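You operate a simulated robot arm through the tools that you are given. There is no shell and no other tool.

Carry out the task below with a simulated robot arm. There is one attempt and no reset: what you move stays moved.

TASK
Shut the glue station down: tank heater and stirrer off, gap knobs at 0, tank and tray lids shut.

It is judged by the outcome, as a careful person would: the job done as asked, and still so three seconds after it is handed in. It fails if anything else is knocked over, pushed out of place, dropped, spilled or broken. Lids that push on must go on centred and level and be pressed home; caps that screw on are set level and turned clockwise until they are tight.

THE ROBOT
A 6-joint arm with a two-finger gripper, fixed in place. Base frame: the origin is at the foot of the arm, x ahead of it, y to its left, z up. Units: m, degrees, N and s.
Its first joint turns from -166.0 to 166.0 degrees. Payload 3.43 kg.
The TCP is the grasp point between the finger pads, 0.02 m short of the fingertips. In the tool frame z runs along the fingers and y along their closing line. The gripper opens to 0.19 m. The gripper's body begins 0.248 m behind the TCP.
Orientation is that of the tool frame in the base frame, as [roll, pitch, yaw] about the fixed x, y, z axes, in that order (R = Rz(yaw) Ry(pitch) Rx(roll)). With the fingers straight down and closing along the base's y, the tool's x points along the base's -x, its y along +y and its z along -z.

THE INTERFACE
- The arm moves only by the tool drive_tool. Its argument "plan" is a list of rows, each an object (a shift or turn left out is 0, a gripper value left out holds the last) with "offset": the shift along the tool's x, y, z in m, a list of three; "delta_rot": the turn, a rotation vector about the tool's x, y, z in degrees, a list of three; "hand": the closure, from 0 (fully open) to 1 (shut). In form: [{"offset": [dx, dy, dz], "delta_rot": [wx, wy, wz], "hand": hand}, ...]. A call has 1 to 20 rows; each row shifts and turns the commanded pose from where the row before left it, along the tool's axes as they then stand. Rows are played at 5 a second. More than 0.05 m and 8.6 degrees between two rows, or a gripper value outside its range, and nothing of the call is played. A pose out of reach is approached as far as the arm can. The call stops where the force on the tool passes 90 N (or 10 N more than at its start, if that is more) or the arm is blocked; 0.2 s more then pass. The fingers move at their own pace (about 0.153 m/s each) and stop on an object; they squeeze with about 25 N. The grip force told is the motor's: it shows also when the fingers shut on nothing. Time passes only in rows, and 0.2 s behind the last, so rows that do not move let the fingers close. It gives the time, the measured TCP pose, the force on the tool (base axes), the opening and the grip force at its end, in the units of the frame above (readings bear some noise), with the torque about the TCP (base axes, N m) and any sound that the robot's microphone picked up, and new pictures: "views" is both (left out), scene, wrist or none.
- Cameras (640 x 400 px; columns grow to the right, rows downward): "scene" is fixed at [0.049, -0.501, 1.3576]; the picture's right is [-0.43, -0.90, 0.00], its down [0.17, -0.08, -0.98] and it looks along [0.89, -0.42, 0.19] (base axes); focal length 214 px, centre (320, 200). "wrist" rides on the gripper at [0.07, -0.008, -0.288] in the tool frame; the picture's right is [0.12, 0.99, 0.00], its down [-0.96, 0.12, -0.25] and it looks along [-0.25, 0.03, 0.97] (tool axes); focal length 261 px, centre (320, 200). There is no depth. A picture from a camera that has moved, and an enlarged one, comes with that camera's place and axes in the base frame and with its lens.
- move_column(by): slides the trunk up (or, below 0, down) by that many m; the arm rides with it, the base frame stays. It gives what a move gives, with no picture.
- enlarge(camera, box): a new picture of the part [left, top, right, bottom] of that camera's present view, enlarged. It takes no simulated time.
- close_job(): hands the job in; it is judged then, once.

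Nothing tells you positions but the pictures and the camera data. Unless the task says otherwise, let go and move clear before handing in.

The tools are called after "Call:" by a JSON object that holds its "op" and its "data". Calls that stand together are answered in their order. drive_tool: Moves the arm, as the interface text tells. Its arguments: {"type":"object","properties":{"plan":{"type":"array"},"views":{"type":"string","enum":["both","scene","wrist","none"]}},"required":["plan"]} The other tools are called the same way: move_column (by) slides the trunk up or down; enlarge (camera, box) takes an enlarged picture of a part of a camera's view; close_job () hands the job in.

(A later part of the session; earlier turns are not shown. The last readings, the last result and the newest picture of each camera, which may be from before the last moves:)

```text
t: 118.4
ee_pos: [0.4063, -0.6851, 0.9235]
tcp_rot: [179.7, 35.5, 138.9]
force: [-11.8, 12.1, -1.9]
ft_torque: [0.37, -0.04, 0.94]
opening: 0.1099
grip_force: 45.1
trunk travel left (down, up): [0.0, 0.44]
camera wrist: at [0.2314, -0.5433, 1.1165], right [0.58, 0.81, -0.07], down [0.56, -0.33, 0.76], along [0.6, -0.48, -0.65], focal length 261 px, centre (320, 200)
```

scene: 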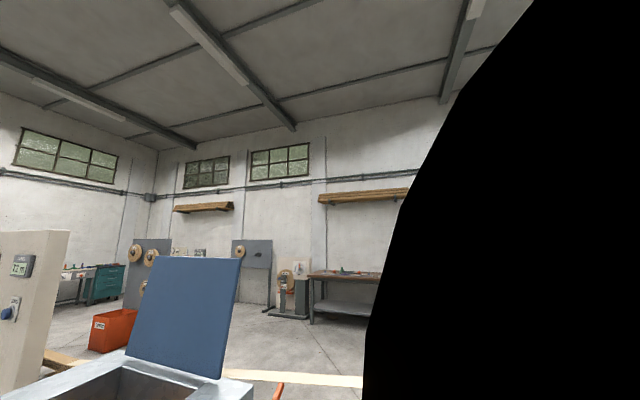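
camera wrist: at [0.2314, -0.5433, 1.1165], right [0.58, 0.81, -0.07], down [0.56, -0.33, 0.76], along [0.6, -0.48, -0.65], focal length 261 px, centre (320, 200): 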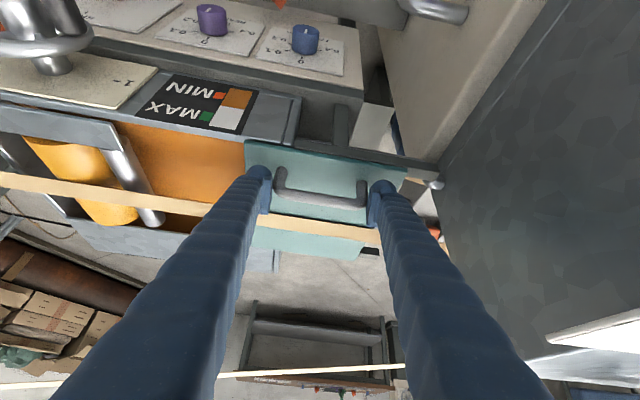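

The lid slides smoothly, and the rail is about 4–5° off my axis. I'll follow its direction.

Call:
{"op": "drive_tool", "data": {"plan": [{"offset": [0.0012, -0.01, -0.0008]}, {"offset": [0.0008, -0.012, -0.0006]}, {"offset": [0.0008, -0.012, -0.0006]}, {"offset": [0.0008, -0.012, -0.0006]}, {"offset": [0.0008, -0.012, -0.0006]}, {"offset": [0.0008, -0.012, -0.0006]}, {"offset": [0.0008, -0.012, -0.0006]}, {}], "views": "wrist"}}

Call:
{"op": "enlarge", "data": {"camera": "wrist", "box": [120, 90, 420, 277]}}

```text
t: 120.2
ee_pos: [0.3481, -0.7423, 0.9228]
tcp_rot: [179.8, 35.6, 139.0]
force: [-9.1, 7.7, -15.4]
ft_torque: [0.15, 0.05, 0.41]
opening: 0.1102
grip_force: 45.4
trunk travel left (down, up): [0.0, 0.44]
camera wrist: at [0.1733, -0.6012, 1.1166], right [0.58, 0.81, -0.07], down [0.56, -0.33, 0.76], along [0.6, -0.48, -0.65], focal length 261 px, centre (320, 200)
```

wrist: 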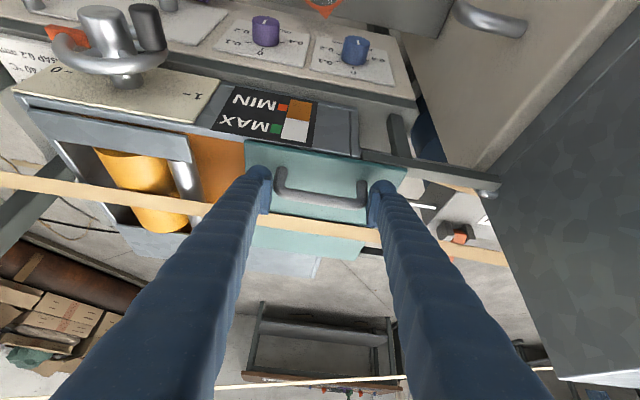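

```text
2.13 times, centred on (270, 184) of wrist
camera zoom: at [0.1733, -0.6012, 1.1166], right [0.58, 0.81, -0.07], down [0.56, -0.33, 0.76], along [0.6, -0.48, -0.65], focal length 556 px, centre (427, 235)
```

zoom: 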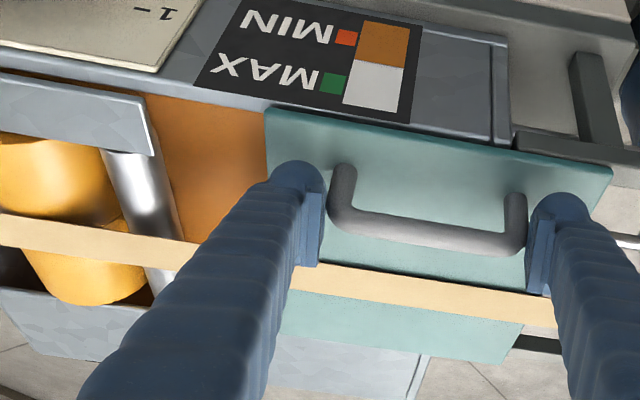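

About 50 mm of the opening is left. I'll continue in smaller steps and watch for the end stop.

Call:
{"op": "drive_tool", "data": {"plan": [{"offset": [0.0012, -0.008, -0.0004]}, {"offset": [0.0006, -0.008, -0.0004]}, {"offset": [0.0006, -0.008, -0.0004]}, {"offset": [0.0006, -0.008, -0.0004]}, {"offset": [0.0004, -0.005, -0.0003]}, {}], "views": "wrist"}}

Call:
{"op": "enlarge", "data": {"camera": "wrist", "box": [120, 90, 420, 277]}}

```text
t: 121.6
ee_pos: [0.3212, -0.769, 0.9245]
tcp_rot: [179.9, 35.5, 139.1]
force: [-2.8, 2.3, -9.7]
ft_torque: [0.12, -0.05, 0.38]
opening: 0.11
grip_force: 44.8
trunk travel left (down, up): [0.0, 0.44]
camera wrist: at [0.1469, -0.6274, 1.1167], right [0.58, 0.81, -0.07], down [0.56, -0.33, 0.76], along [0.6, -0.48, -0.64], focal length 261 px, centre (320, 200)
```

wrist: 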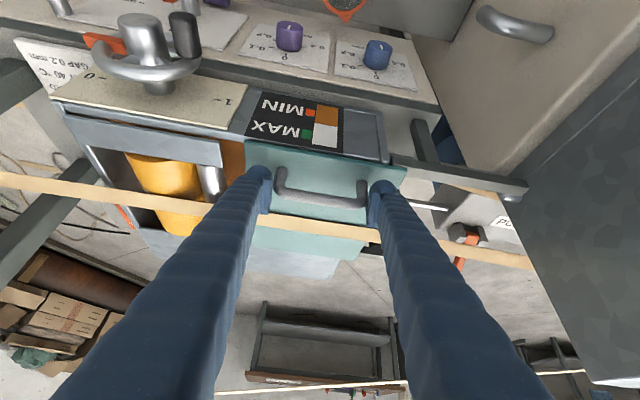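

```text
2.13 times, centred on (270, 184) of wrist
camera zoom: at [0.1469, -0.6274, 1.1167], right [0.58, 0.81, -0.07], down [0.56, -0.33, 0.76], along [0.6, -0.48, -0.64], focal length 556 px, centre (427, 235)
```

zoom: 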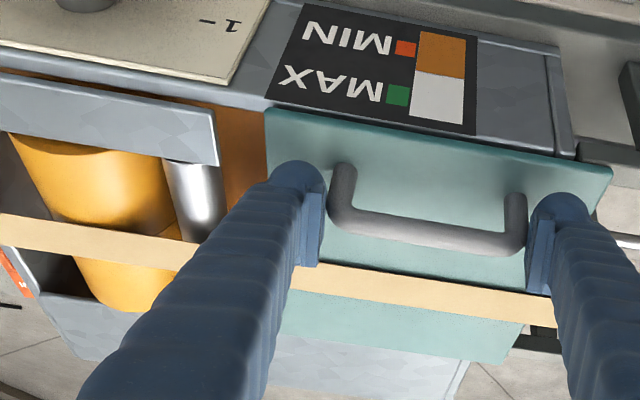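

About 20 mm is left. I'll finish in small steps.

Call:
{"op": "drive_tool", "data": {"plan": [{"offset": [0.0004, -0.005, -0.0002]}, {"offset": [0.0004, -0.005, -0.0002]}, {"offset": [0.0003, -0.004, -0.0002]}, {"offset": [0.0002, -0.003, -0.0002]}, {}], "views": "wrist"}}

Call:
{"op": "enlarge", "data": {"camera": "wrist", "box": [120, 90, 420, 277]}}

```text
t: 122.8
ee_pos: [0.3104, -0.7807, 0.9245]
tcp_rot: [179.8, 35.6, 139.0]
force: [10.0, -9.4, 5.6]
ft_torque: [0.32, -0.55, 0.6]
opening: 0.11
grip_force: 44.7
trunk travel left (down, up): [0.0, 0.44]
camera wrist: at [0.1349, -0.6388, 1.1164], right [0.58, 0.81, -0.07], down [0.56, -0.33, 0.76], along [0.6, -0.48, -0.64], focal length 261 px, centre (320, 200)
```

wrist: 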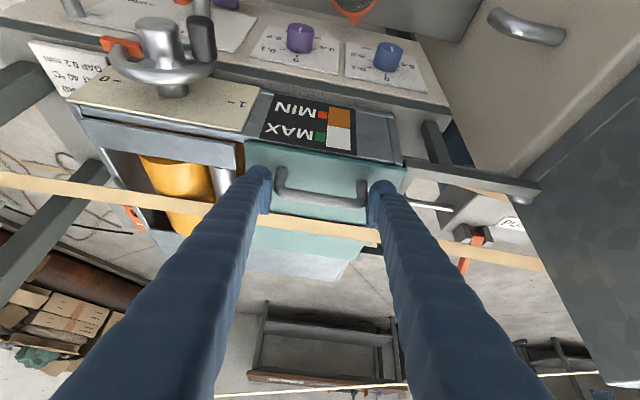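

```text
2.13 times, centred on (270, 184) of wrist
camera zoom: at [0.1349, -0.6388, 1.1164], right [0.58, 0.81, -0.07], down [0.56, -0.33, 0.76], along [0.6, -0.48, -0.64], focal length 556 px, centre (427, 235)
```

zoom: 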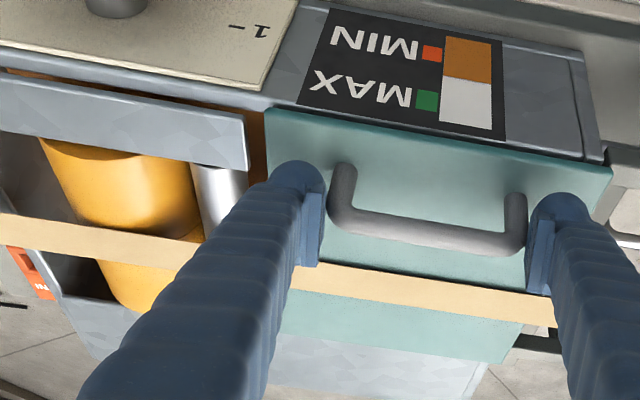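

Nearly there: about 8 mm.

Call:
{"op": "drive_tool", "data": {"plan": [{"offset": [0.0002, -0.003, -0.0001]}, {"offset": [0.0002, -0.003, -0.0001]}, {"offset": [0.0002, -0.003, -0.0001]}, {}], "views": "wrist"}}

Call:
{"op": "enlarge", "data": {"camera": "wrist", "box": [120, 90, 420, 277]}}

```text
t: 123.8
ee_pos: [0.3045, -0.7861, 0.9244]
tcp_rot: [179.8, 35.6, 139.2]
force: [17.9, -10.7, 13.8]
ft_torque: [0.21, -0.5, 0.61]
opening: 0.1098
grip_force: 45.1
trunk travel left (down, up): [0.0, 0.44]
camera wrist: at [0.129, -0.6447, 1.1167], right [0.58, 0.81, -0.07], down [0.56, -0.33, 0.76], along [0.6, -0.48, -0.64], focal length 261 px, centre (320, 200)
```

wrist: 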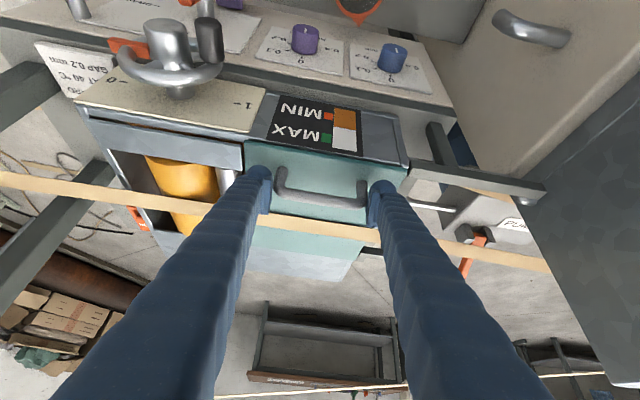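

```text
2.13 times, centred on (270, 184) of wrist
camera zoom: at [0.129, -0.6447, 1.1167], right [0.58, 0.81, -0.07], down [0.56, -0.33, 0.76], along [0.6, -0.48, -0.64], focal length 556 px, centre (427, 235)
```

zoom: 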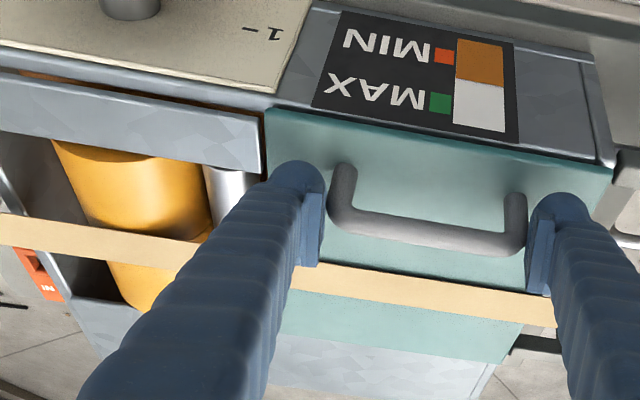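

Almost at the stop. A few more millimetres, relieving the sideways load.

Call:
{"op": "drive_tool", "data": {"plan": [{"offset": [-0.0008, -0.003, 0.0002]}, {"offset": [0, -0.003, 0]}, {"offset": [0, -0.002, 0]}, {}], "views": "wrist"}}

Call:
{"op": "enlarge", "data": {"camera": "wrist", "box": [120, 90, 420, 277]}}

```text
t: 124.8
ee_pos: [0.3038, -0.7871, 0.9245]
tcp_rot: [179.5, 35.5, 139.3]
force: [42.4, 37.5, 20.7]
ft_torque: [0.59, -0.77, -0.98]
opening: 0.1099
grip_force: 44.6
trunk travel left (down, up): [0.0, 0.44]
camera wrist: at [0.1273, -0.647, 1.1171], right [0.57, 0.82, -0.06], down [0.56, -0.33, 0.76], along [0.6, -0.47, -0.65], focal length 261 px, centre (320, 200)
```

wrist: 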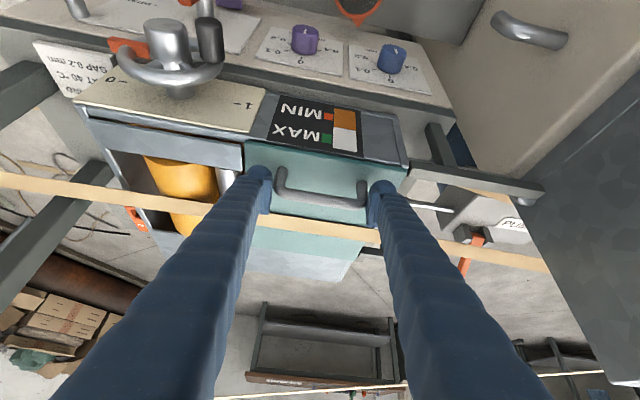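

```text
2.13 times, centred on (270, 184) of wrist
camera zoom: at [0.1273, -0.647, 1.1171], right [0.57, 0.82, -0.06], down [0.56, -0.33, 0.76], along [0.6, -0.47, -0.65], focal length 556 px, centre (427, 235)
```

zoom: 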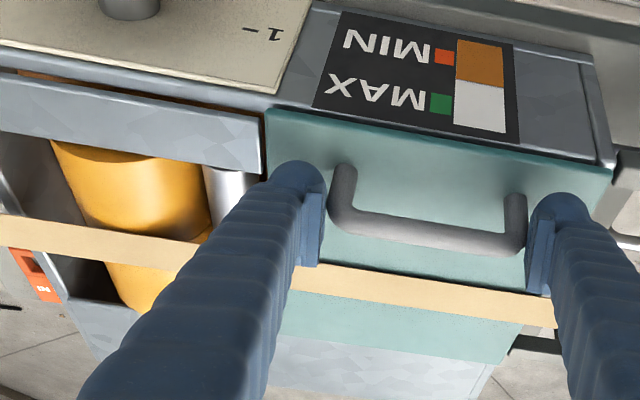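

The lid is against its end stop after about 181 mm of travel. I'll relax the load, release and back away along the approach line.

Call:
{"op": "drive_tool", "data": {"plan": [{"offset": [0, 0.0025, 0]}, {"hand": 0.25}, {}, {"offset": [0.008, 0, -0.037]}, {"offset": [0.008, 0, -0.037]}, {"offset": [0.008, 0, -0.037]}, {"offset": [0.008, 0, -0.037]}, {}], "views": "wrist"}}

Call:
{"op": "enlarge", "data": {"camera": "wrist", "box": [140, 80, 440, 267]}}

```text
t: 126.6
ee_pos: [0.2146, -0.716, 1.026]
tcp_rot: [179.9, 35.6, 139.0]
force: [-0.4, 0.3, 0.0]
ft_torque: [-0.05, 0.02, -0.03]
opening: 0.1425
grip_force: 0.1
trunk travel left (down, up): [0.0, 0.44]
camera wrist: at [0.0394, -0.5751, 1.2186], right [0.58, 0.81, -0.07], down [0.56, -0.33, 0.76], along [0.6, -0.48, -0.64], focal length 261 px, centre (320, 200)
```

wrist: 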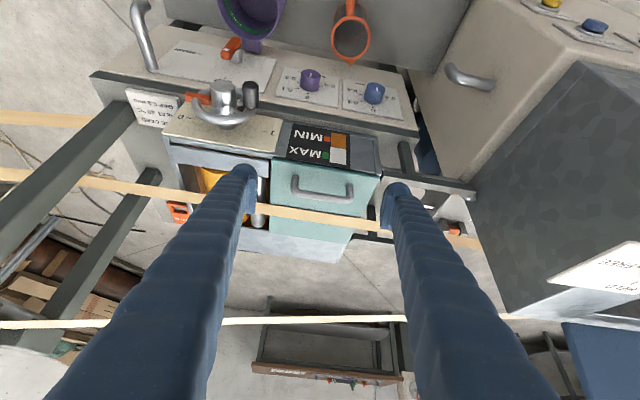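

```text
2.13 times, centred on (290, 174) of wrist
camera zoom: at [0.0394, -0.5751, 1.2186], right [0.58, 0.81, -0.07], down [0.56, -0.33, 0.76], along [0.6, -0.48, -0.64], focal length 556 px, centre (384, 256)
```

zoom: 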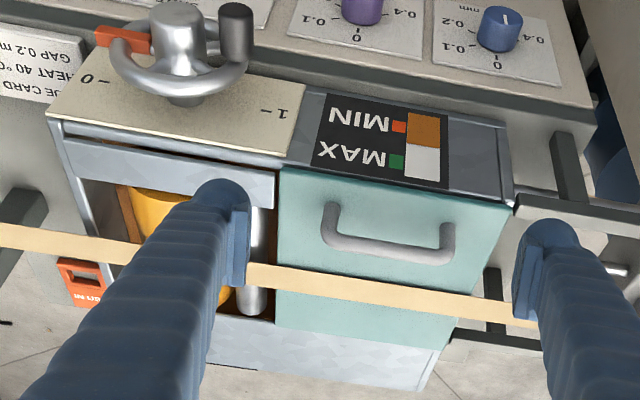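

The tray lid now sits fully over the trough. Next is the tank lid: I'll raise the trunk and look at the tank top and its HELD/FREE catch.

Call:
{"op": "move_column", "data": {"by": 0.3}}

Call:
{"op": "drive_tool", "data": {"plan": [{"offset": [0.04, 0.02, -0.02]}, {"offset": [0.03, 0.035, -0.02]}, {"offset": [0, 0.049, 0]}, {"offset": [0, 0.049, 0]}, {"offset": [0, 0.049, 0]}, {"offset": [0, 0.049, 0]}, {"offset": [0, 0.049, 0]}, {"offset": [0, 0.049, 0]}, {"offset": [0, 0.049, 0]}, {}]}}

```text
t: 129.6
ee_pos: [0.2162, -0.7193, 1.3243]
tcp_rot: [179.8, 35.6, 139.0]
force: [-0.2, 0.7, 0.0]
ft_torque: [0.03, 0.0, 0.04]
opening: 0.1427
grip_force: 0.0
trunk travel left (down, up): [-0.3, 0.14]
```

```text
refused: row 2 steps farther than a row can; nothing moved
```

Call:
{"op": "drive_tool", "data": {"plan": [{"offset": [0.035, 0.02, -0.02]}, {"offset": [0.03, 0.03, -0.02]}, {"offset": [0, 0.048, 0]}, {"offset": [0, 0.048, 0]}, {"offset": [0, 0.048, 0]}, {"offset": [0, 0.048, 0]}, {"offset": [0, 0.048, 0]}, {"offset": [0, 0.048, 0]}, {"offset": [0, 0.048, 0]}, {}]}}

Call:
{"op": "enlarge", "data": {"camera": "scene", "box": [0, 220, 320, 400]}}

```text
t: 132.0
ee_pos: [0.4099, -0.3773, 1.2811]
tcp_rot: [179.3, 31.1, 138.8]
force: [0.0, -0.2, 0.6]
ft_torque: [0.08, 0.04, 0.04]
opening: 0.1424
grip_force: 0.0
trunk travel left (down, up): [-0.3, 0.14]
stopped in row 10: the arm was blocked; the commanded pose is now the measured one
camera wrist: at [0.2457, -0.2468, 1.4896], right [0.57, 0.82, -0.05], down [0.6, -0.37, 0.71], along [0.56, -0.44, -0.7], focal length 261 px, centre (320, 200)
```

scene: 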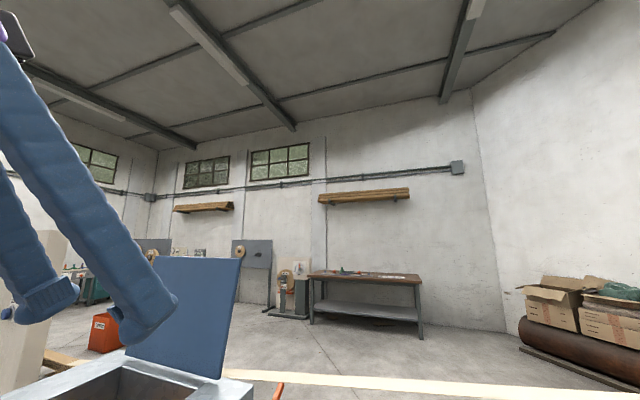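
wrist: 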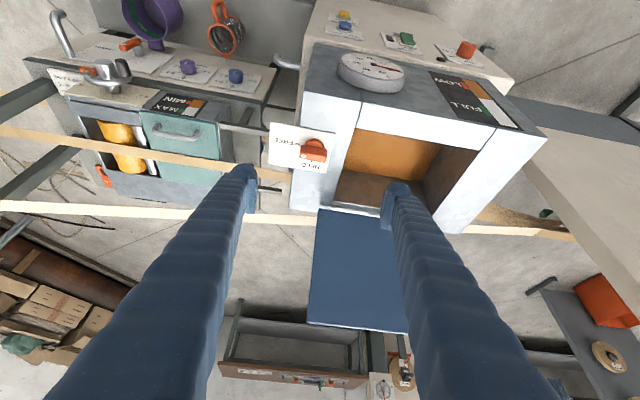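

```text
2.00 times, centred on (160, 310) of scene
camera zoom: at [0.049, -0.501, 1.3576], right [-0.43, -0.9, 0.0], down [0.17, -0.08, -0.98], along [0.89, -0.42, 0.19], focal length 429 px, centre (640, -20)
```

zoom: 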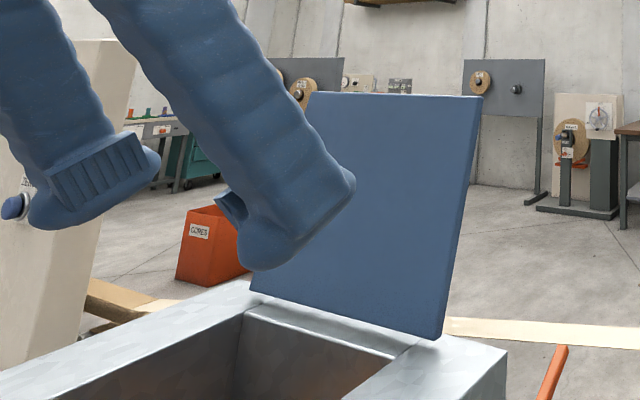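

Call:
{"op": "enlarge", "data": {"camera": "wrist", "box": [240, 90, 440, 215]}}

Call:
{"op": "enlarge", "data": {"camera": "wrist", "box": [240, 180, 480, 350]}}

```text
3.20 times, centred on (340, 152) of wrist
camera zoom: at [0.2457, -0.2468, 1.4896], right [0.57, 0.82, -0.05], down [0.6, -0.37, 0.71], along [0.56, -0.44, -0.7], focal length 834 px, centre (256, 352)
```

zoom: 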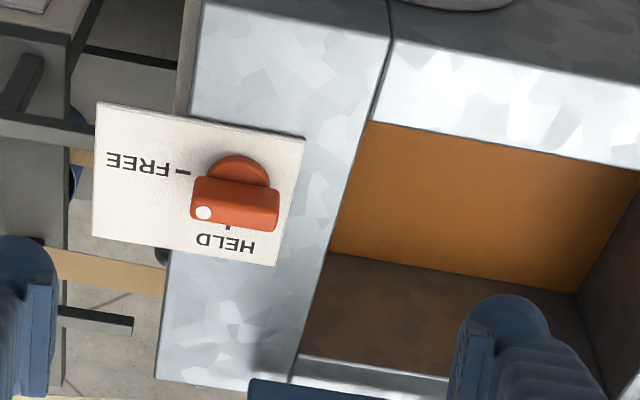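

```text
2.35 times, centred on (360, 265) of wrist
camera zoom: at [0.2457, -0.2468, 1.4896], right [0.57, 0.82, -0.05], down [0.6, -0.37, 0.71], along [0.56, -0.44, -0.7], focal length 613 px, centre (226, 47)
```

zoom: 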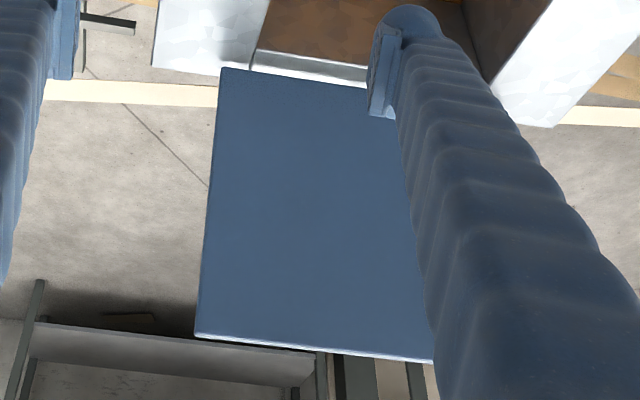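

The catch has a bar handle. I'd like a straight-down view of it, so I'll bring the tool vertical above the knob.

Call:
{"op": "drive_tool", "data": {"plan": [{"delta_rot": [0, 7.8, 0]}, {"delta_rot": [0, 7.8, 0]}, {"delta_rot": [0, 7.8, 0]}, {"delta_rot": [0, 7.8, 0]}, {"offset": [-0.04, -0.02, 0]}, {}], "views": "wrist"}}

Call:
{"op": "enlarge", "data": {"camera": "wrist", "box": [240, 130, 400, 230]}}

```text
t: 133.4
ee_pos: [0.4275, -0.4197, 1.2846]
tcp_rot: [179.5, 0.4, 139.1]
force: [-0.1, -1.2, -0.7]
ft_torque: [0.08, -0.04, -0.01]
opening: 0.1423
grip_force: 0.1
trunk travel left (down, up): [-0.3, 0.14]
camera wrist: at [0.3658, -0.3782, 1.572], right [0.56, 0.83, 0.01], down [0.8, -0.54, 0.26], along [0.22, -0.14, -0.97], focal length 261 px, centre (320, 200)
```

wrist: 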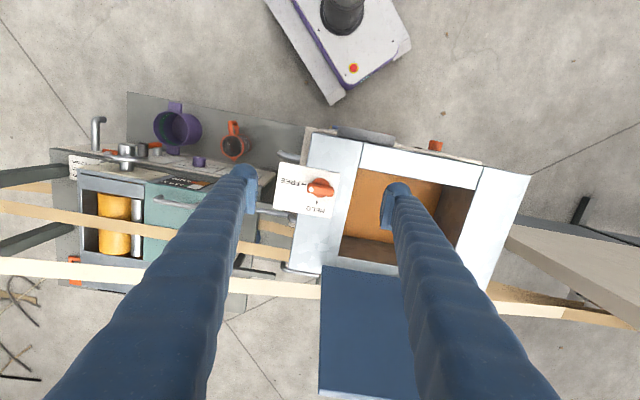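

```text
4.00 times, centred on (320, 180) of wrist
camera zoom: at [0.3658, -0.3782, 1.572], right [0.56, 0.83, 0.01], down [0.8, -0.54, 0.26], along [0.22, -0.14, -0.97], focal length 1043 px, centre (320, 280)
```

zoom: 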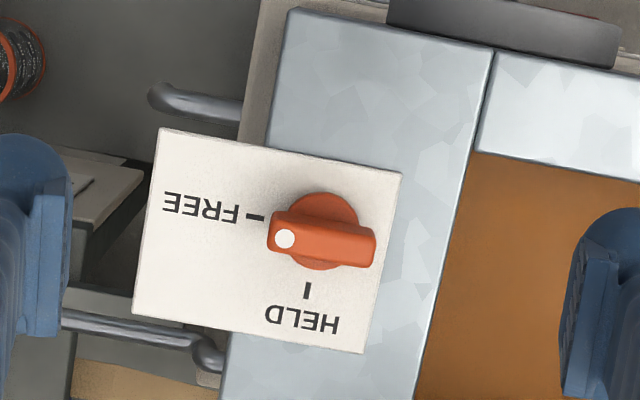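

The white dot on the catch points to FREE, so the lid isn't latched. By triangulation the lid is nearly vertical, leaning back about 5°:

| Lid feature | Position |
|---|---|
| Hinge | W≈0.82, z≈1.066 |
| Top edge | z≈1.32 |
| Width | U from 0 to 0.29 |

I'll turn the gripper 90° so the fingers form a fork over the lid's top edge.

Call:
{"op": "drive_tool", "data": {"plan": [{"delta_rot": [0, 0, -8.5], "offset": [0, 0, -0.02]}, {"delta_rot": [0, 0, -8.5], "offset": [0, 0, -0.02]}, {"delta_rot": [0, 0, -8.5], "offset": [0, 0, -0.02]}, {"delta_rot": [0, 0, -8.5], "offset": [0, 0, -0.02]}, {"delta_rot": [0, 0, -8.5], "offset": [0, 0, -0.02]}, {"delta_rot": [0, 0, -8.5], "offset": [0, 0, -0.02]}, {"delta_rot": [0, 0, -8.5], "offset": [0, 0, -0.01]}, {"delta_rot": [0, 0, -8.5]}, {"delta_rot": [0, 0, -8.5]}, {"delta_rot": [0, 0, -8.5]}, {"delta_rot": [0, 0, -3]}, {}]}}

```text
t: 136.0
ee_pos: [0.4252, -0.4178, 1.4135]
tcp_rot: [-179.5, 0.6, -132.8]
force: [-0.2, -0.2, -0.5]
ft_torque: [-0.02, -0.01, 0.0]
opening: 0.1423
grip_force: 0.1
trunk travel left (down, up): [-0.3, 0.14]
camera wrist: at [0.3815, -0.4745, 1.7011], right [-0.81, 0.59, -0.01], down [0.57, 0.78, 0.26], along [0.16, 0.2, -0.97], focal length 261 px, centre (320, 200)
```

scene: 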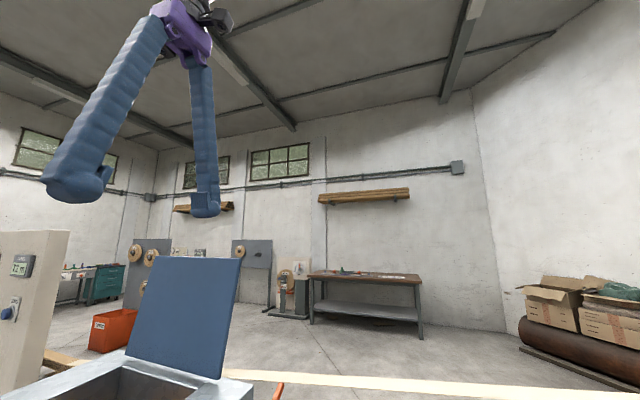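
wrist: 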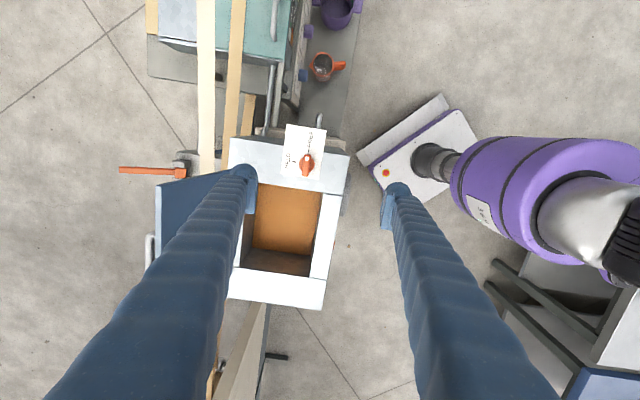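

Now I'll move over the lid's top edge, narrow the fork and align it with the lid.

Call:
{"op": "drive_tool", "data": {"plan": [{"delta_rot": [0, 0, 2.9], "hand": 0.5}, {"offset": [-0.0296, -0.0388, 0]}, {"offset": [-0.0296, -0.0388, 0]}, {"offset": [-0.0296, -0.0388, 0]}, {"offset": [-0.0296, -0.0388, 0]}, {"offset": [-0.0296, -0.0388, 0]}, {"offset": [-0.0296, -0.0388, 0]}, {}, {}]}}

Call:
{"op": "enlarge", "data": {"camera": "wrist", "box": [220, 120, 420, 245]}}

```text
t: 138.0
ee_pos: [0.7171, -0.4629, 1.4154]
tcp_rot: [-179.8, 0.5, -135.7]
force: [0.4, 0.4, -0.6]
ft_torque: [0.0, 0.14, 0.03]
opening: 0.095
grip_force: 0.0
trunk travel left (down, up): [-0.3, 0.14]
camera wrist: at [0.6717, -0.5167, 1.7019], right [-0.78, 0.63, -0.01], down [0.61, 0.75, 0.26], along [0.17, 0.2, -0.97], focal length 261 px, centre (320, 200)
```

scene: 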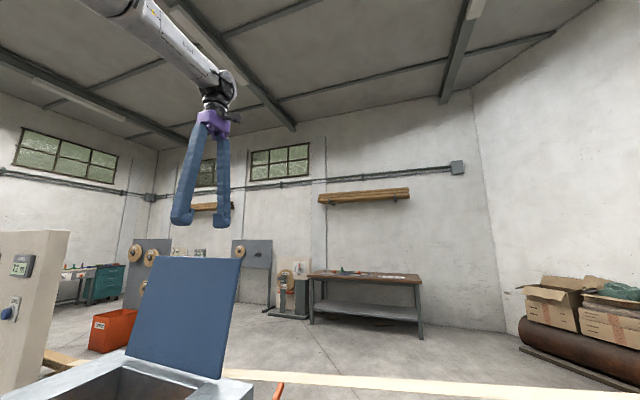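
wrist: 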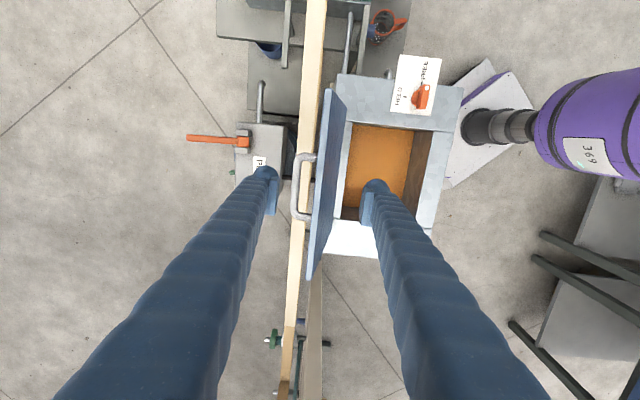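

```text
3.20 times, centred on (320, 182) of wrist
camera zoom: at [0.6717, -0.5167, 1.7019], right [-0.78, 0.63, -0.01], down [0.61, 0.75, 0.26], along [0.17, 0.2, -0.97], focal length 834 px, centre (320, 256)
```

zoom: 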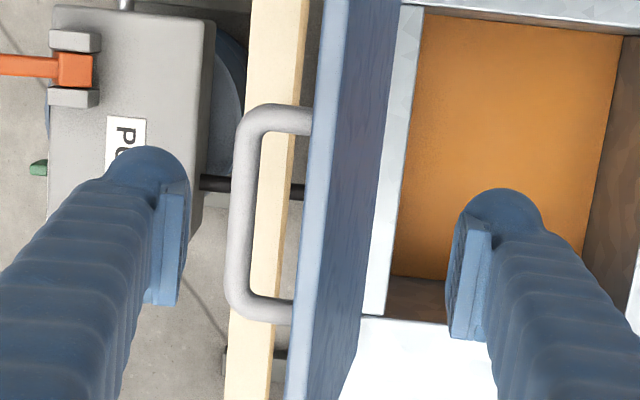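

Very useful view: the lid's top edge is right under the fork, and there's a grab handle on the lid's outer side. I'll shift sideways to clear the handle, then check before lowering.

Call:
{"op": "drive_tool", "data": {"plan": [{"offset": [0.045, 0, 0]}, {"offset": [0.045, 0.0, 0]}, {"offset": [0, 0, 0.035]}, {}, {}], "views": "wrist"}}

Call:
{"op": "enlarge", "data": {"camera": "wrist", "box": [220, 120, 420, 245]}}

```text
t: 139.2
ee_pos: [0.6523, -0.5231, 1.381]
tcp_rot: [-179.6, 0.6, -135.7]
force: [1.2, 0.2, 0.3]
ft_torque: [-0.01, 0.04, -0.01]
opening: 0.0949
grip_force: 0.1
trunk travel left (down, up): [-0.3, 0.14]
camera wrist: at [0.6047, -0.5781, 1.6676], right [-0.78, 0.63, -0.01], down [0.61, 0.75, 0.26], along [0.17, 0.2, -0.97], focal length 261 px, centre (320, 200)
```

wrist: 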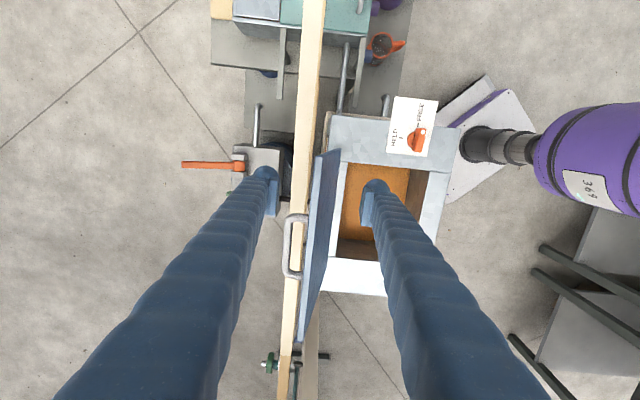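

```text
3.20 times, centred on (320, 182) of wrist
camera zoom: at [0.6047, -0.5781, 1.6676], right [-0.78, 0.63, -0.01], down [0.61, 0.75, 0.26], along [0.17, 0.2, -0.97], focal length 834 px, centre (320, 256)
```

zoom: 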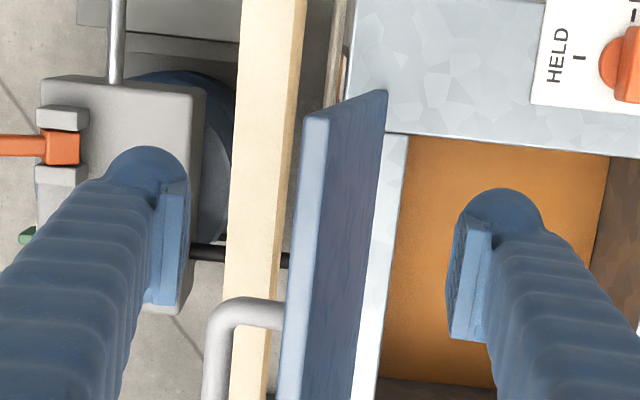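

The fork is centred over the lid away from its handle. I'll lower it over the edge and narrow it to about 45 mm.

Call:
{"op": "drive_tool", "data": {"plan": [{"offset": [0, -0.003, 0.036]}, {"offset": [0, 0, 0.036]}, {}, {"hand": 0.75}, {}, {}]}}

Call:
{"op": "enlarge", "data": {"camera": "wrist", "box": [220, 120, 420, 245]}}

Call:
{"op": "enlarge", "data": {"camera": "scene", "box": [60, 200, 300, 350]}}

```text
t: 140.6
ee_pos: [0.655, -0.5252, 1.3105]
tcp_rot: [-179.5, 0.5, -135.8]
force: [0.8, 1.0, 0.1]
ft_torque: [0.0, 0.02, 0.03]
opening: 0.0475
grip_force: 0.1
trunk travel left (down, up): [-0.3, 0.14]
camera wrist: at [0.6083, -0.5799, 1.5979], right [-0.78, 0.63, -0.01], down [0.61, 0.75, 0.26], along [0.17, 0.2, -0.97], focal length 261 px, centre (320, 200)
```

scene: 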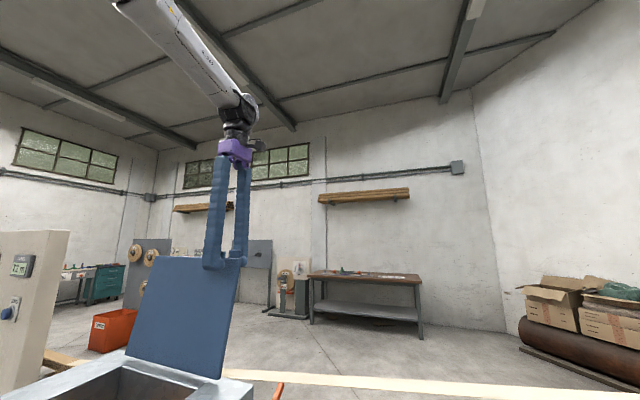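
wrist: 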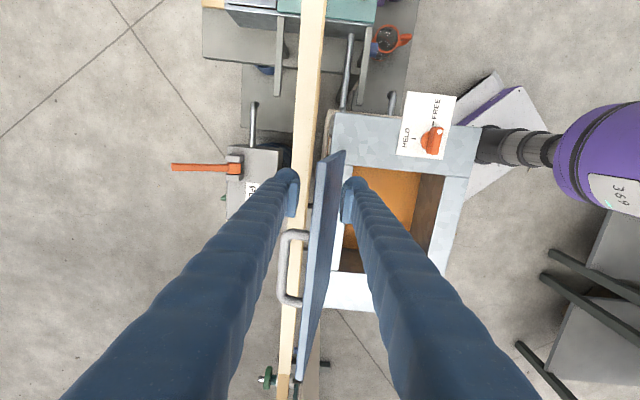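

```text
3.20 times, centred on (320, 182) of wrist
camera zoom: at [0.6083, -0.5799, 1.5979], right [-0.78, 0.63, -0.01], down [0.61, 0.75, 0.26], along [0.17, 0.2, -0.97], focal length 834 px, centre (320, 256)
```

zoom: 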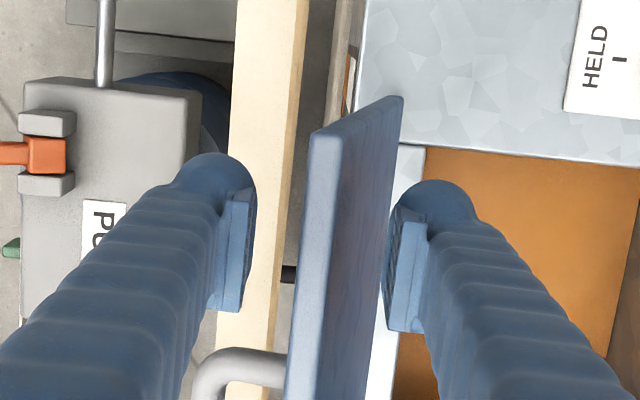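

```text
2.67 times, centred on (180, 275) of scene
camera zoom: at [0.049, -0.501, 1.3576], right [-0.43, -0.9, 0.0], down [0.17, -0.08, -0.98], along [0.89, -0.42, 0.19], focal length 572 px, centre (693, 0)
```

zoom: 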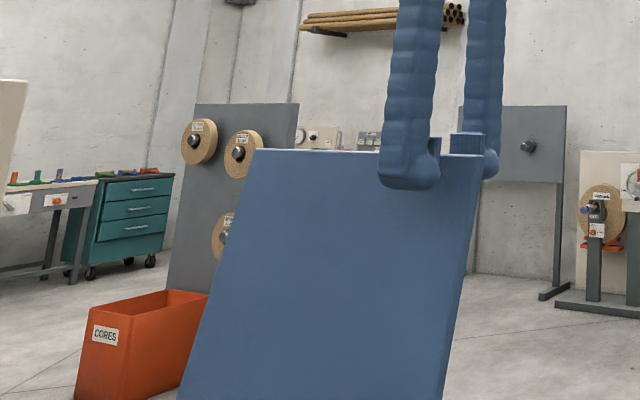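

The fork straddles the lid. The arm will need more reach margin to follow the lid down, so I'll lift off and move to the far side of the handle first.

Call:
{"op": "drive_tool", "data": {"plan": [{"hand": 0.5}, {"offset": [0, 0, -0.04]}, {"offset": [0, 0, -0.04]}, {"offset": [-0.043, 0, 0]}, {"offset": [-0.043, 0, 0]}, {"offset": [-0.043, 0, 0]}, {"offset": [-0.043, 0, 0]}, {"offset": [-0.043, 0, 0]}, {}, {}], "views": "wrist"}}

Call:
{"op": "enlarge", "data": {"camera": "wrist", "box": [220, 120, 420, 245]}}

```text
t: 142.8
ee_pos: [0.81, -0.3775, 1.3909]
tcp_rot: [-179.7, 0.6, -135.8]
force: [0.9, 0.2, -0.9]
ft_torque: [0.04, 0.08, -0.02]
opening: 0.0952
grip_force: 0.1
trunk travel left (down, up): [-0.3, 0.14]
camera wrist: at [0.7632, -0.4316, 1.678], right [-0.78, 0.63, -0.01], down [0.61, 0.75, 0.26], along [0.17, 0.2, -0.97], focal length 261 px, centre (320, 200)
```

wrist: 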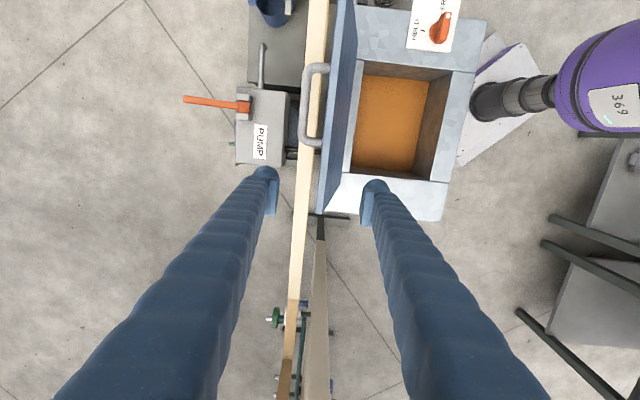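

```text
3.20 times, centred on (320, 182) of wrist
camera zoom: at [0.7632, -0.4316, 1.678], right [-0.78, 0.63, -0.01], down [0.61, 0.75, 0.26], along [0.17, 0.2, -0.97], focal length 834 px, centre (320, 256)
```

zoom: 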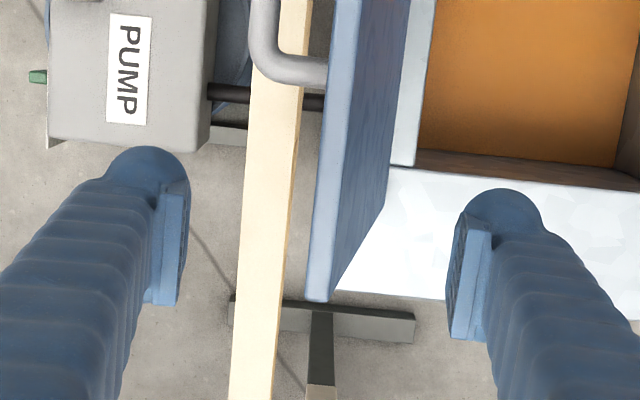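

Clear of the handle and within the lid's width. I'll lower the fork over the edge here and narrow it.

Call:
{"op": "drive_tool", "data": {"plan": [{"offset": [0, 0.005, 0.04]}, {"offset": [0, 0, 0.04]}, {}, {"hand": 0.75}, {}, {}], "views": "wrist"}}

Call:
{"op": "enlarge", "data": {"camera": "wrist", "box": [220, 120, 420, 245]}}

```text
t: 144.2
ee_pos: [0.8071, -0.3732, 1.3105]
tcp_rot: [-179.6, 0.6, -135.8]
force: [0.6, -0.1, -0.5]
ft_torque: [-0.04, 0.01, 0.0]
opening: 0.0477
grip_force: 0.0
trunk travel left (down, up): [-0.3, 0.14]
camera wrist: at [0.7605, -0.4271, 1.5977], right [-0.78, 0.63, -0.01], down [0.61, 0.75, 0.26], along [0.17, 0.2, -0.97], focal length 261 px, centre (320, 200)
```

wrist: 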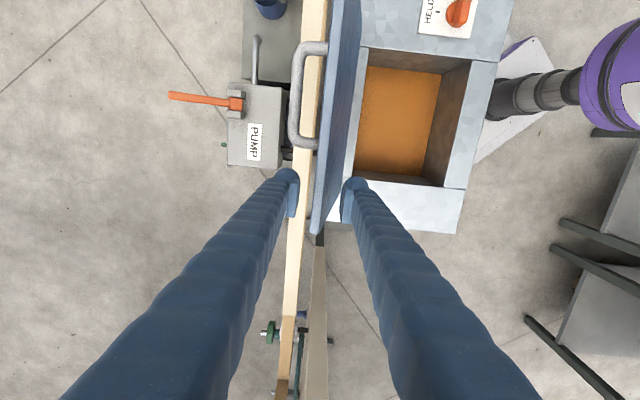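

```text
3.20 times, centred on (320, 182) of wrist
camera zoom: at [0.7605, -0.4271, 1.5977], right [-0.78, 0.63, -0.01], down [0.61, 0.75, 0.26], along [0.17, 0.2, -0.97], focal length 834 px, centre (320, 256)
```

zoom: 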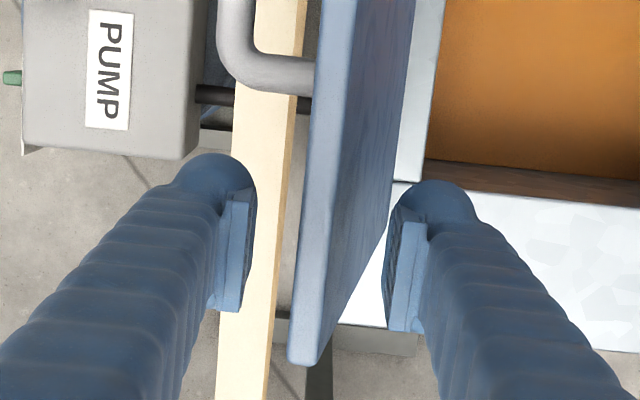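

Now I'll start swinging the lid toward closed, rotating the fork with it about the hinge line.

Call:
{"op": "drive_tool", "data": {"plan": [{"delta_rot": [4, 0, 0], "offset": [0, 0.0171, -0.0014]}, {"delta_rot": [4, 0, 0], "offset": [0, 0.0171, -0.0014]}, {"delta_rot": [4, 0, 0], "offset": [0, 0.0171, -0.0014]}, {}]}}

Call:
{"op": "enlarge", "data": {"camera": "scene", "box": [60, 200, 300, 350]}}

```text
t: 145.2
ee_pos: [0.7728, -0.3344, 1.3097]
tcp_rot: [-167.6, 0.5, -135.6]
force: [0.3, 0.2, 0.2]
ft_torque: [-0.08, 0.13, -0.01]
opening: 0.0475
grip_force: 0.0
trunk travel left (down, up): [-0.3, 0.14]
camera wrist: at [0.6844, -0.345, 1.5921], right [-0.76, 0.61, -0.21], down [0.57, 0.79, 0.23], along [0.31, 0.05, -0.95], focal length 261 px, centre (320, 200)
```

scene: 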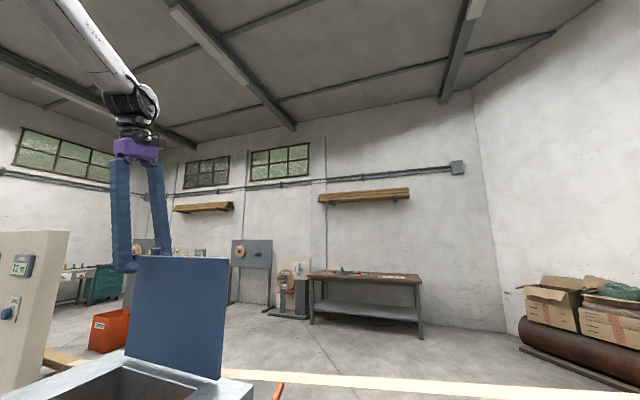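
wrist: 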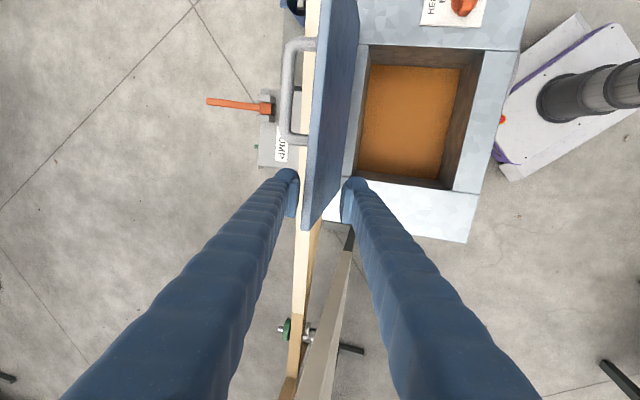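

```text
2.67 times, centred on (180, 275) of scene
camera zoom: at [0.049, -0.501, 1.3576], right [-0.43, -0.9, 0.0], down [0.17, -0.08, -0.98], along [0.89, -0.42, 0.19], focal length 572 px, centre (693, 0)
```

zoom: 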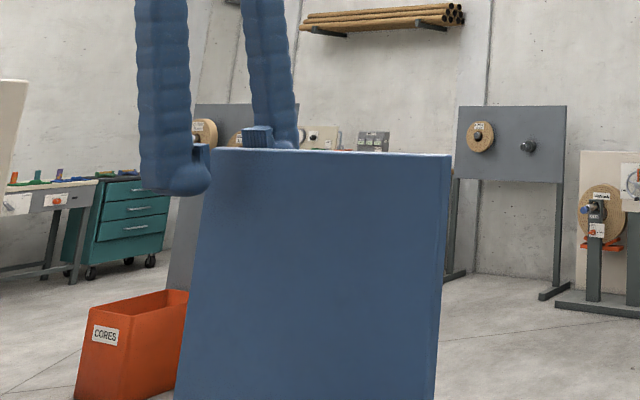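

The lid is moving freely with almost no force. I'll continue following it down.

Call:
{"op": "drive_tool", "data": {"plan": [{"delta_rot": [4, 0, 0], "offset": [0, 0.0171, -0.0014]}, {"delta_rot": [4, 0, 0], "offset": [0, 0.0171, -0.0014]}, {"delta_rot": [4, 0, 0], "offset": [0, 0.0171, -0.0014]}, {"delta_rot": [4, 0, 0], "offset": [0, 0.0171, -0.0014]}, {}]}}

Call:
{"op": "enlarge", "data": {"camera": "wrist", "box": [220, 80, 420, 245]}}

```text
t: 146.4
ee_pos: [0.7246, -0.2874, 1.2949]
tcp_rot: [-151.6, 0.6, -135.8]
force: [0.3, -0.2, -1.8]
ft_torque: [-0.02, -0.09, 0.0]
opening: 0.0477
grip_force: 0.1
trunk travel left (down, up): [-0.3, 0.14]
camera wrist: at [0.582, -0.2436, 1.5513], right [-0.69, 0.55, -0.47], down [0.54, 0.83, 0.17], along [0.49, -0.13, -0.86], focal length 261 px, centre (320, 200)
```

scene: 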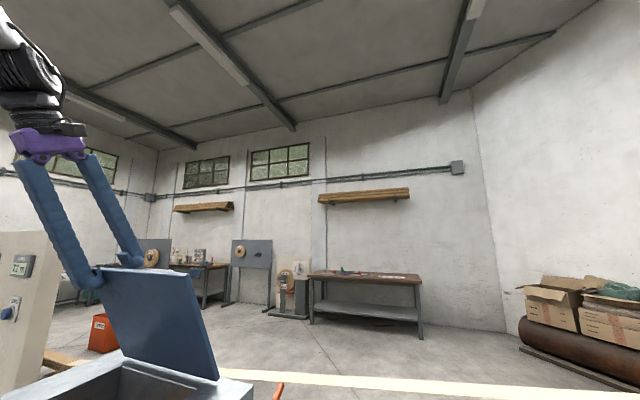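
wrist: 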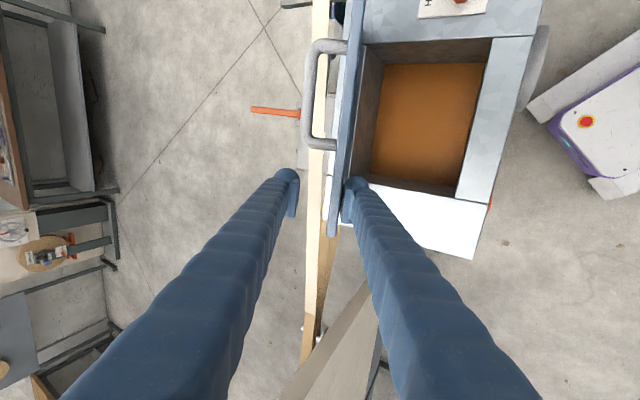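

```text
2.42 times, centred on (320, 162) of wrist
camera zoom: at [0.582, -0.2436, 1.5513], right [-0.69, 0.55, -0.47], down [0.54, 0.83, 0.17], along [0.49, -0.13, -0.86], focal length 632 px, centre (320, 291)
```

zoom: 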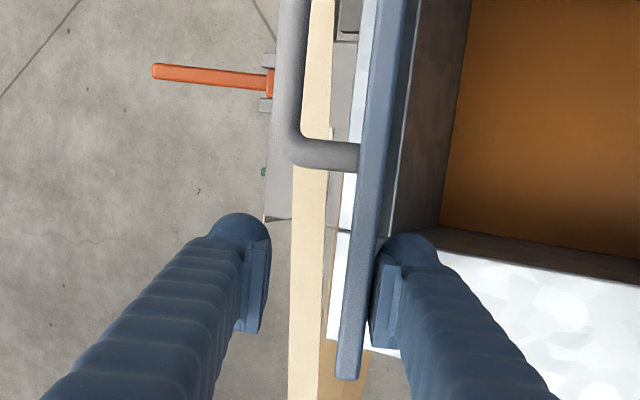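

The lid has tipped over and now rests on the front finger, as planned. I'll keep lowering.

Call:
{"op": "drive_tool", "data": {"plan": [{"delta_rot": [4, 0, 0], "offset": [0, 0.0171, -0.0014]}, {"delta_rot": [4, 0, 0], "offset": [0, 0.0171, -0.0014]}, {"delta_rot": [4, 0, 0], "offset": [0, 0.0171, -0.0014]}, {"delta_rot": [4, 0, 0], "offset": [0, 0.0171, -0.0014]}, {}]}}

```text
t: 147.6
ee_pos: [0.6811, -0.244, 1.2615]
tcp_rot: [-135.6, 0.6, -135.7]
force: [-0.9, -0.5, -1.0]
ft_torque: [-0.02, -0.01, -0.01]
opening: 0.0486
grip_force: 0.9
trunk travel left (down, up): [-0.3, 0.14]
camera wrist: at [0.494, -0.1529, 1.472], right [-0.58, 0.43, -0.7], down [0.51, 0.85, 0.11], along [0.64, -0.29, -0.71], focal length 261 px, centre (320, 200)
```

scene: 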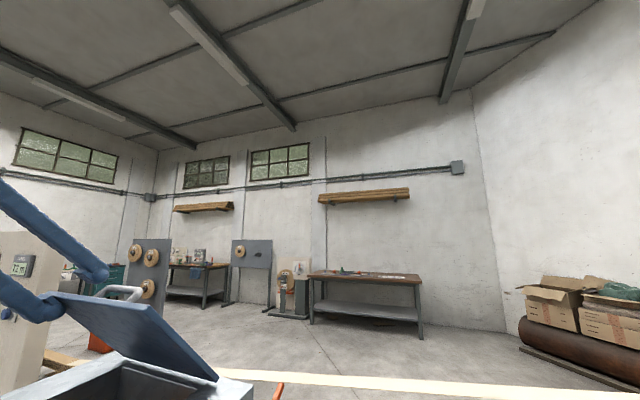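
wrist: 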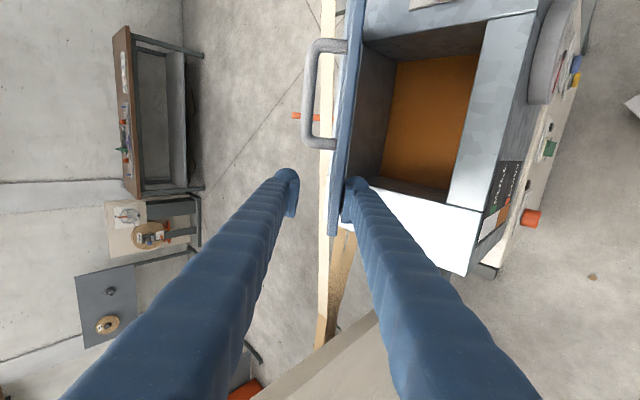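

Lid at roughly 50°. I'll continue.

Call:
{"op": "drive_tool", "data": {"plan": [{"delta_rot": [4, 0, 0], "offset": [0, 0.0171, -0.0014]}, {"delta_rot": [4, 0, 0], "offset": [0, 0.0171, -0.0014]}, {"delta_rot": [4, 0, 0], "offset": [0, 0.0171, -0.0014]}, {}]}}

```text
t: 148.6
ee_pos: [0.6555, -0.2188, 1.2263]
tcp_rot: [-123.6, 0.6, -135.7]
force: [-1.0, 0.7, -1.0]
ft_torque: [-0.02, 0.05, 0.0]
opening: 0.049
grip_force: 1.1
trunk travel left (down, up): [-0.3, 0.14]
camera wrist: at [0.4409, -0.0978, 1.3913], right [-0.46, 0.32, -0.83], down [0.5, 0.86, 0.05], along [0.73, -0.39, -0.56], focal length 261 px, centre (320, 200)
```

scene: 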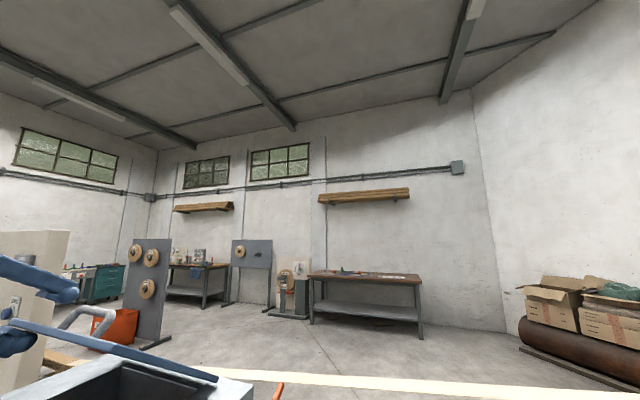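
wrist: 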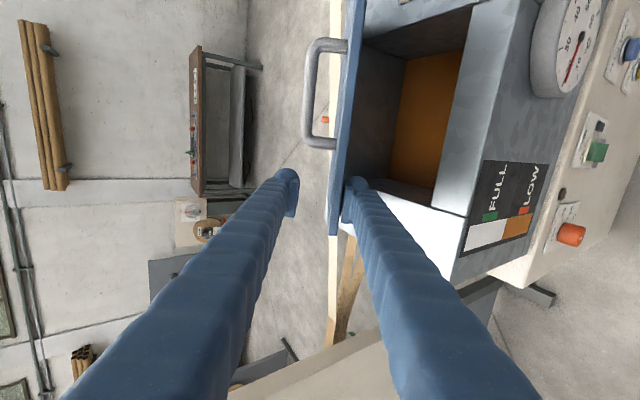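

About 40° to go. Next three steps.

Call:
{"op": "drive_tool", "data": {"plan": [{"delta_rot": [4, 0, 0], "offset": [0, 0.0171, -0.0014]}, {"delta_rot": [4, 0, 0], "offset": [0, 0.0171, -0.0014]}, {"delta_rot": [4, 0, 0], "offset": [0, 0.0171, -0.0014]}, {}]}}

```text
t: 149.6
ee_pos: [0.6847, -0.1871, 1.193]
tcp_rot: [-111.6, 0.5, -136.0]
force: [-1.1, 0.3, -1.2]
ft_torque: [-0.19, -0.3, 0.16]
opening: 0.0488
grip_force: 0.7
out of reach, approached as far as the arm can: row 1, 2, 3
trunk travel left (down, up): [-0.3, 0.14]
camera wrist: at [0.4504, -0.0449, 1.3056], right [-0.33, 0.19, -0.92], down [0.5, 0.86, -0.01], along [0.8, -0.47, -0.38], focal length 261 px, centre (320, 200)
```

scene: 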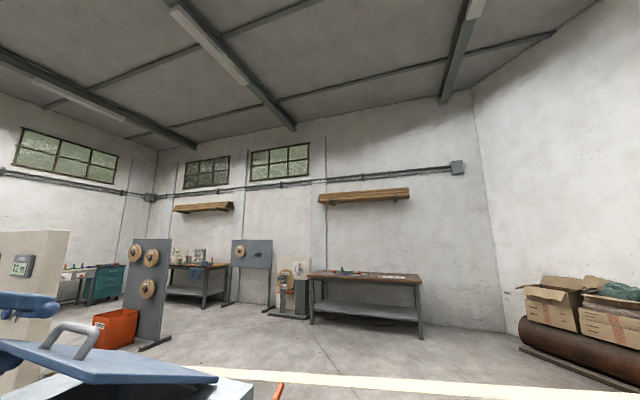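
wrist: 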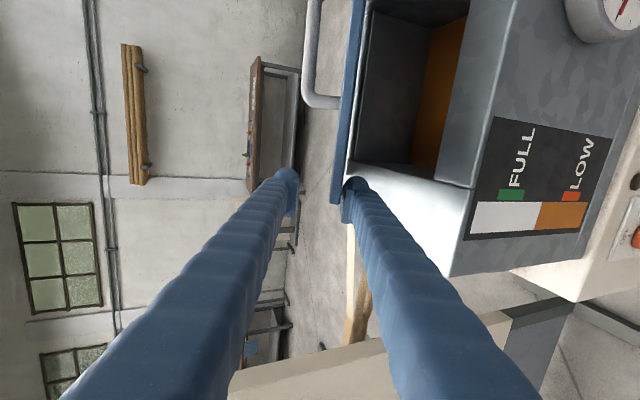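

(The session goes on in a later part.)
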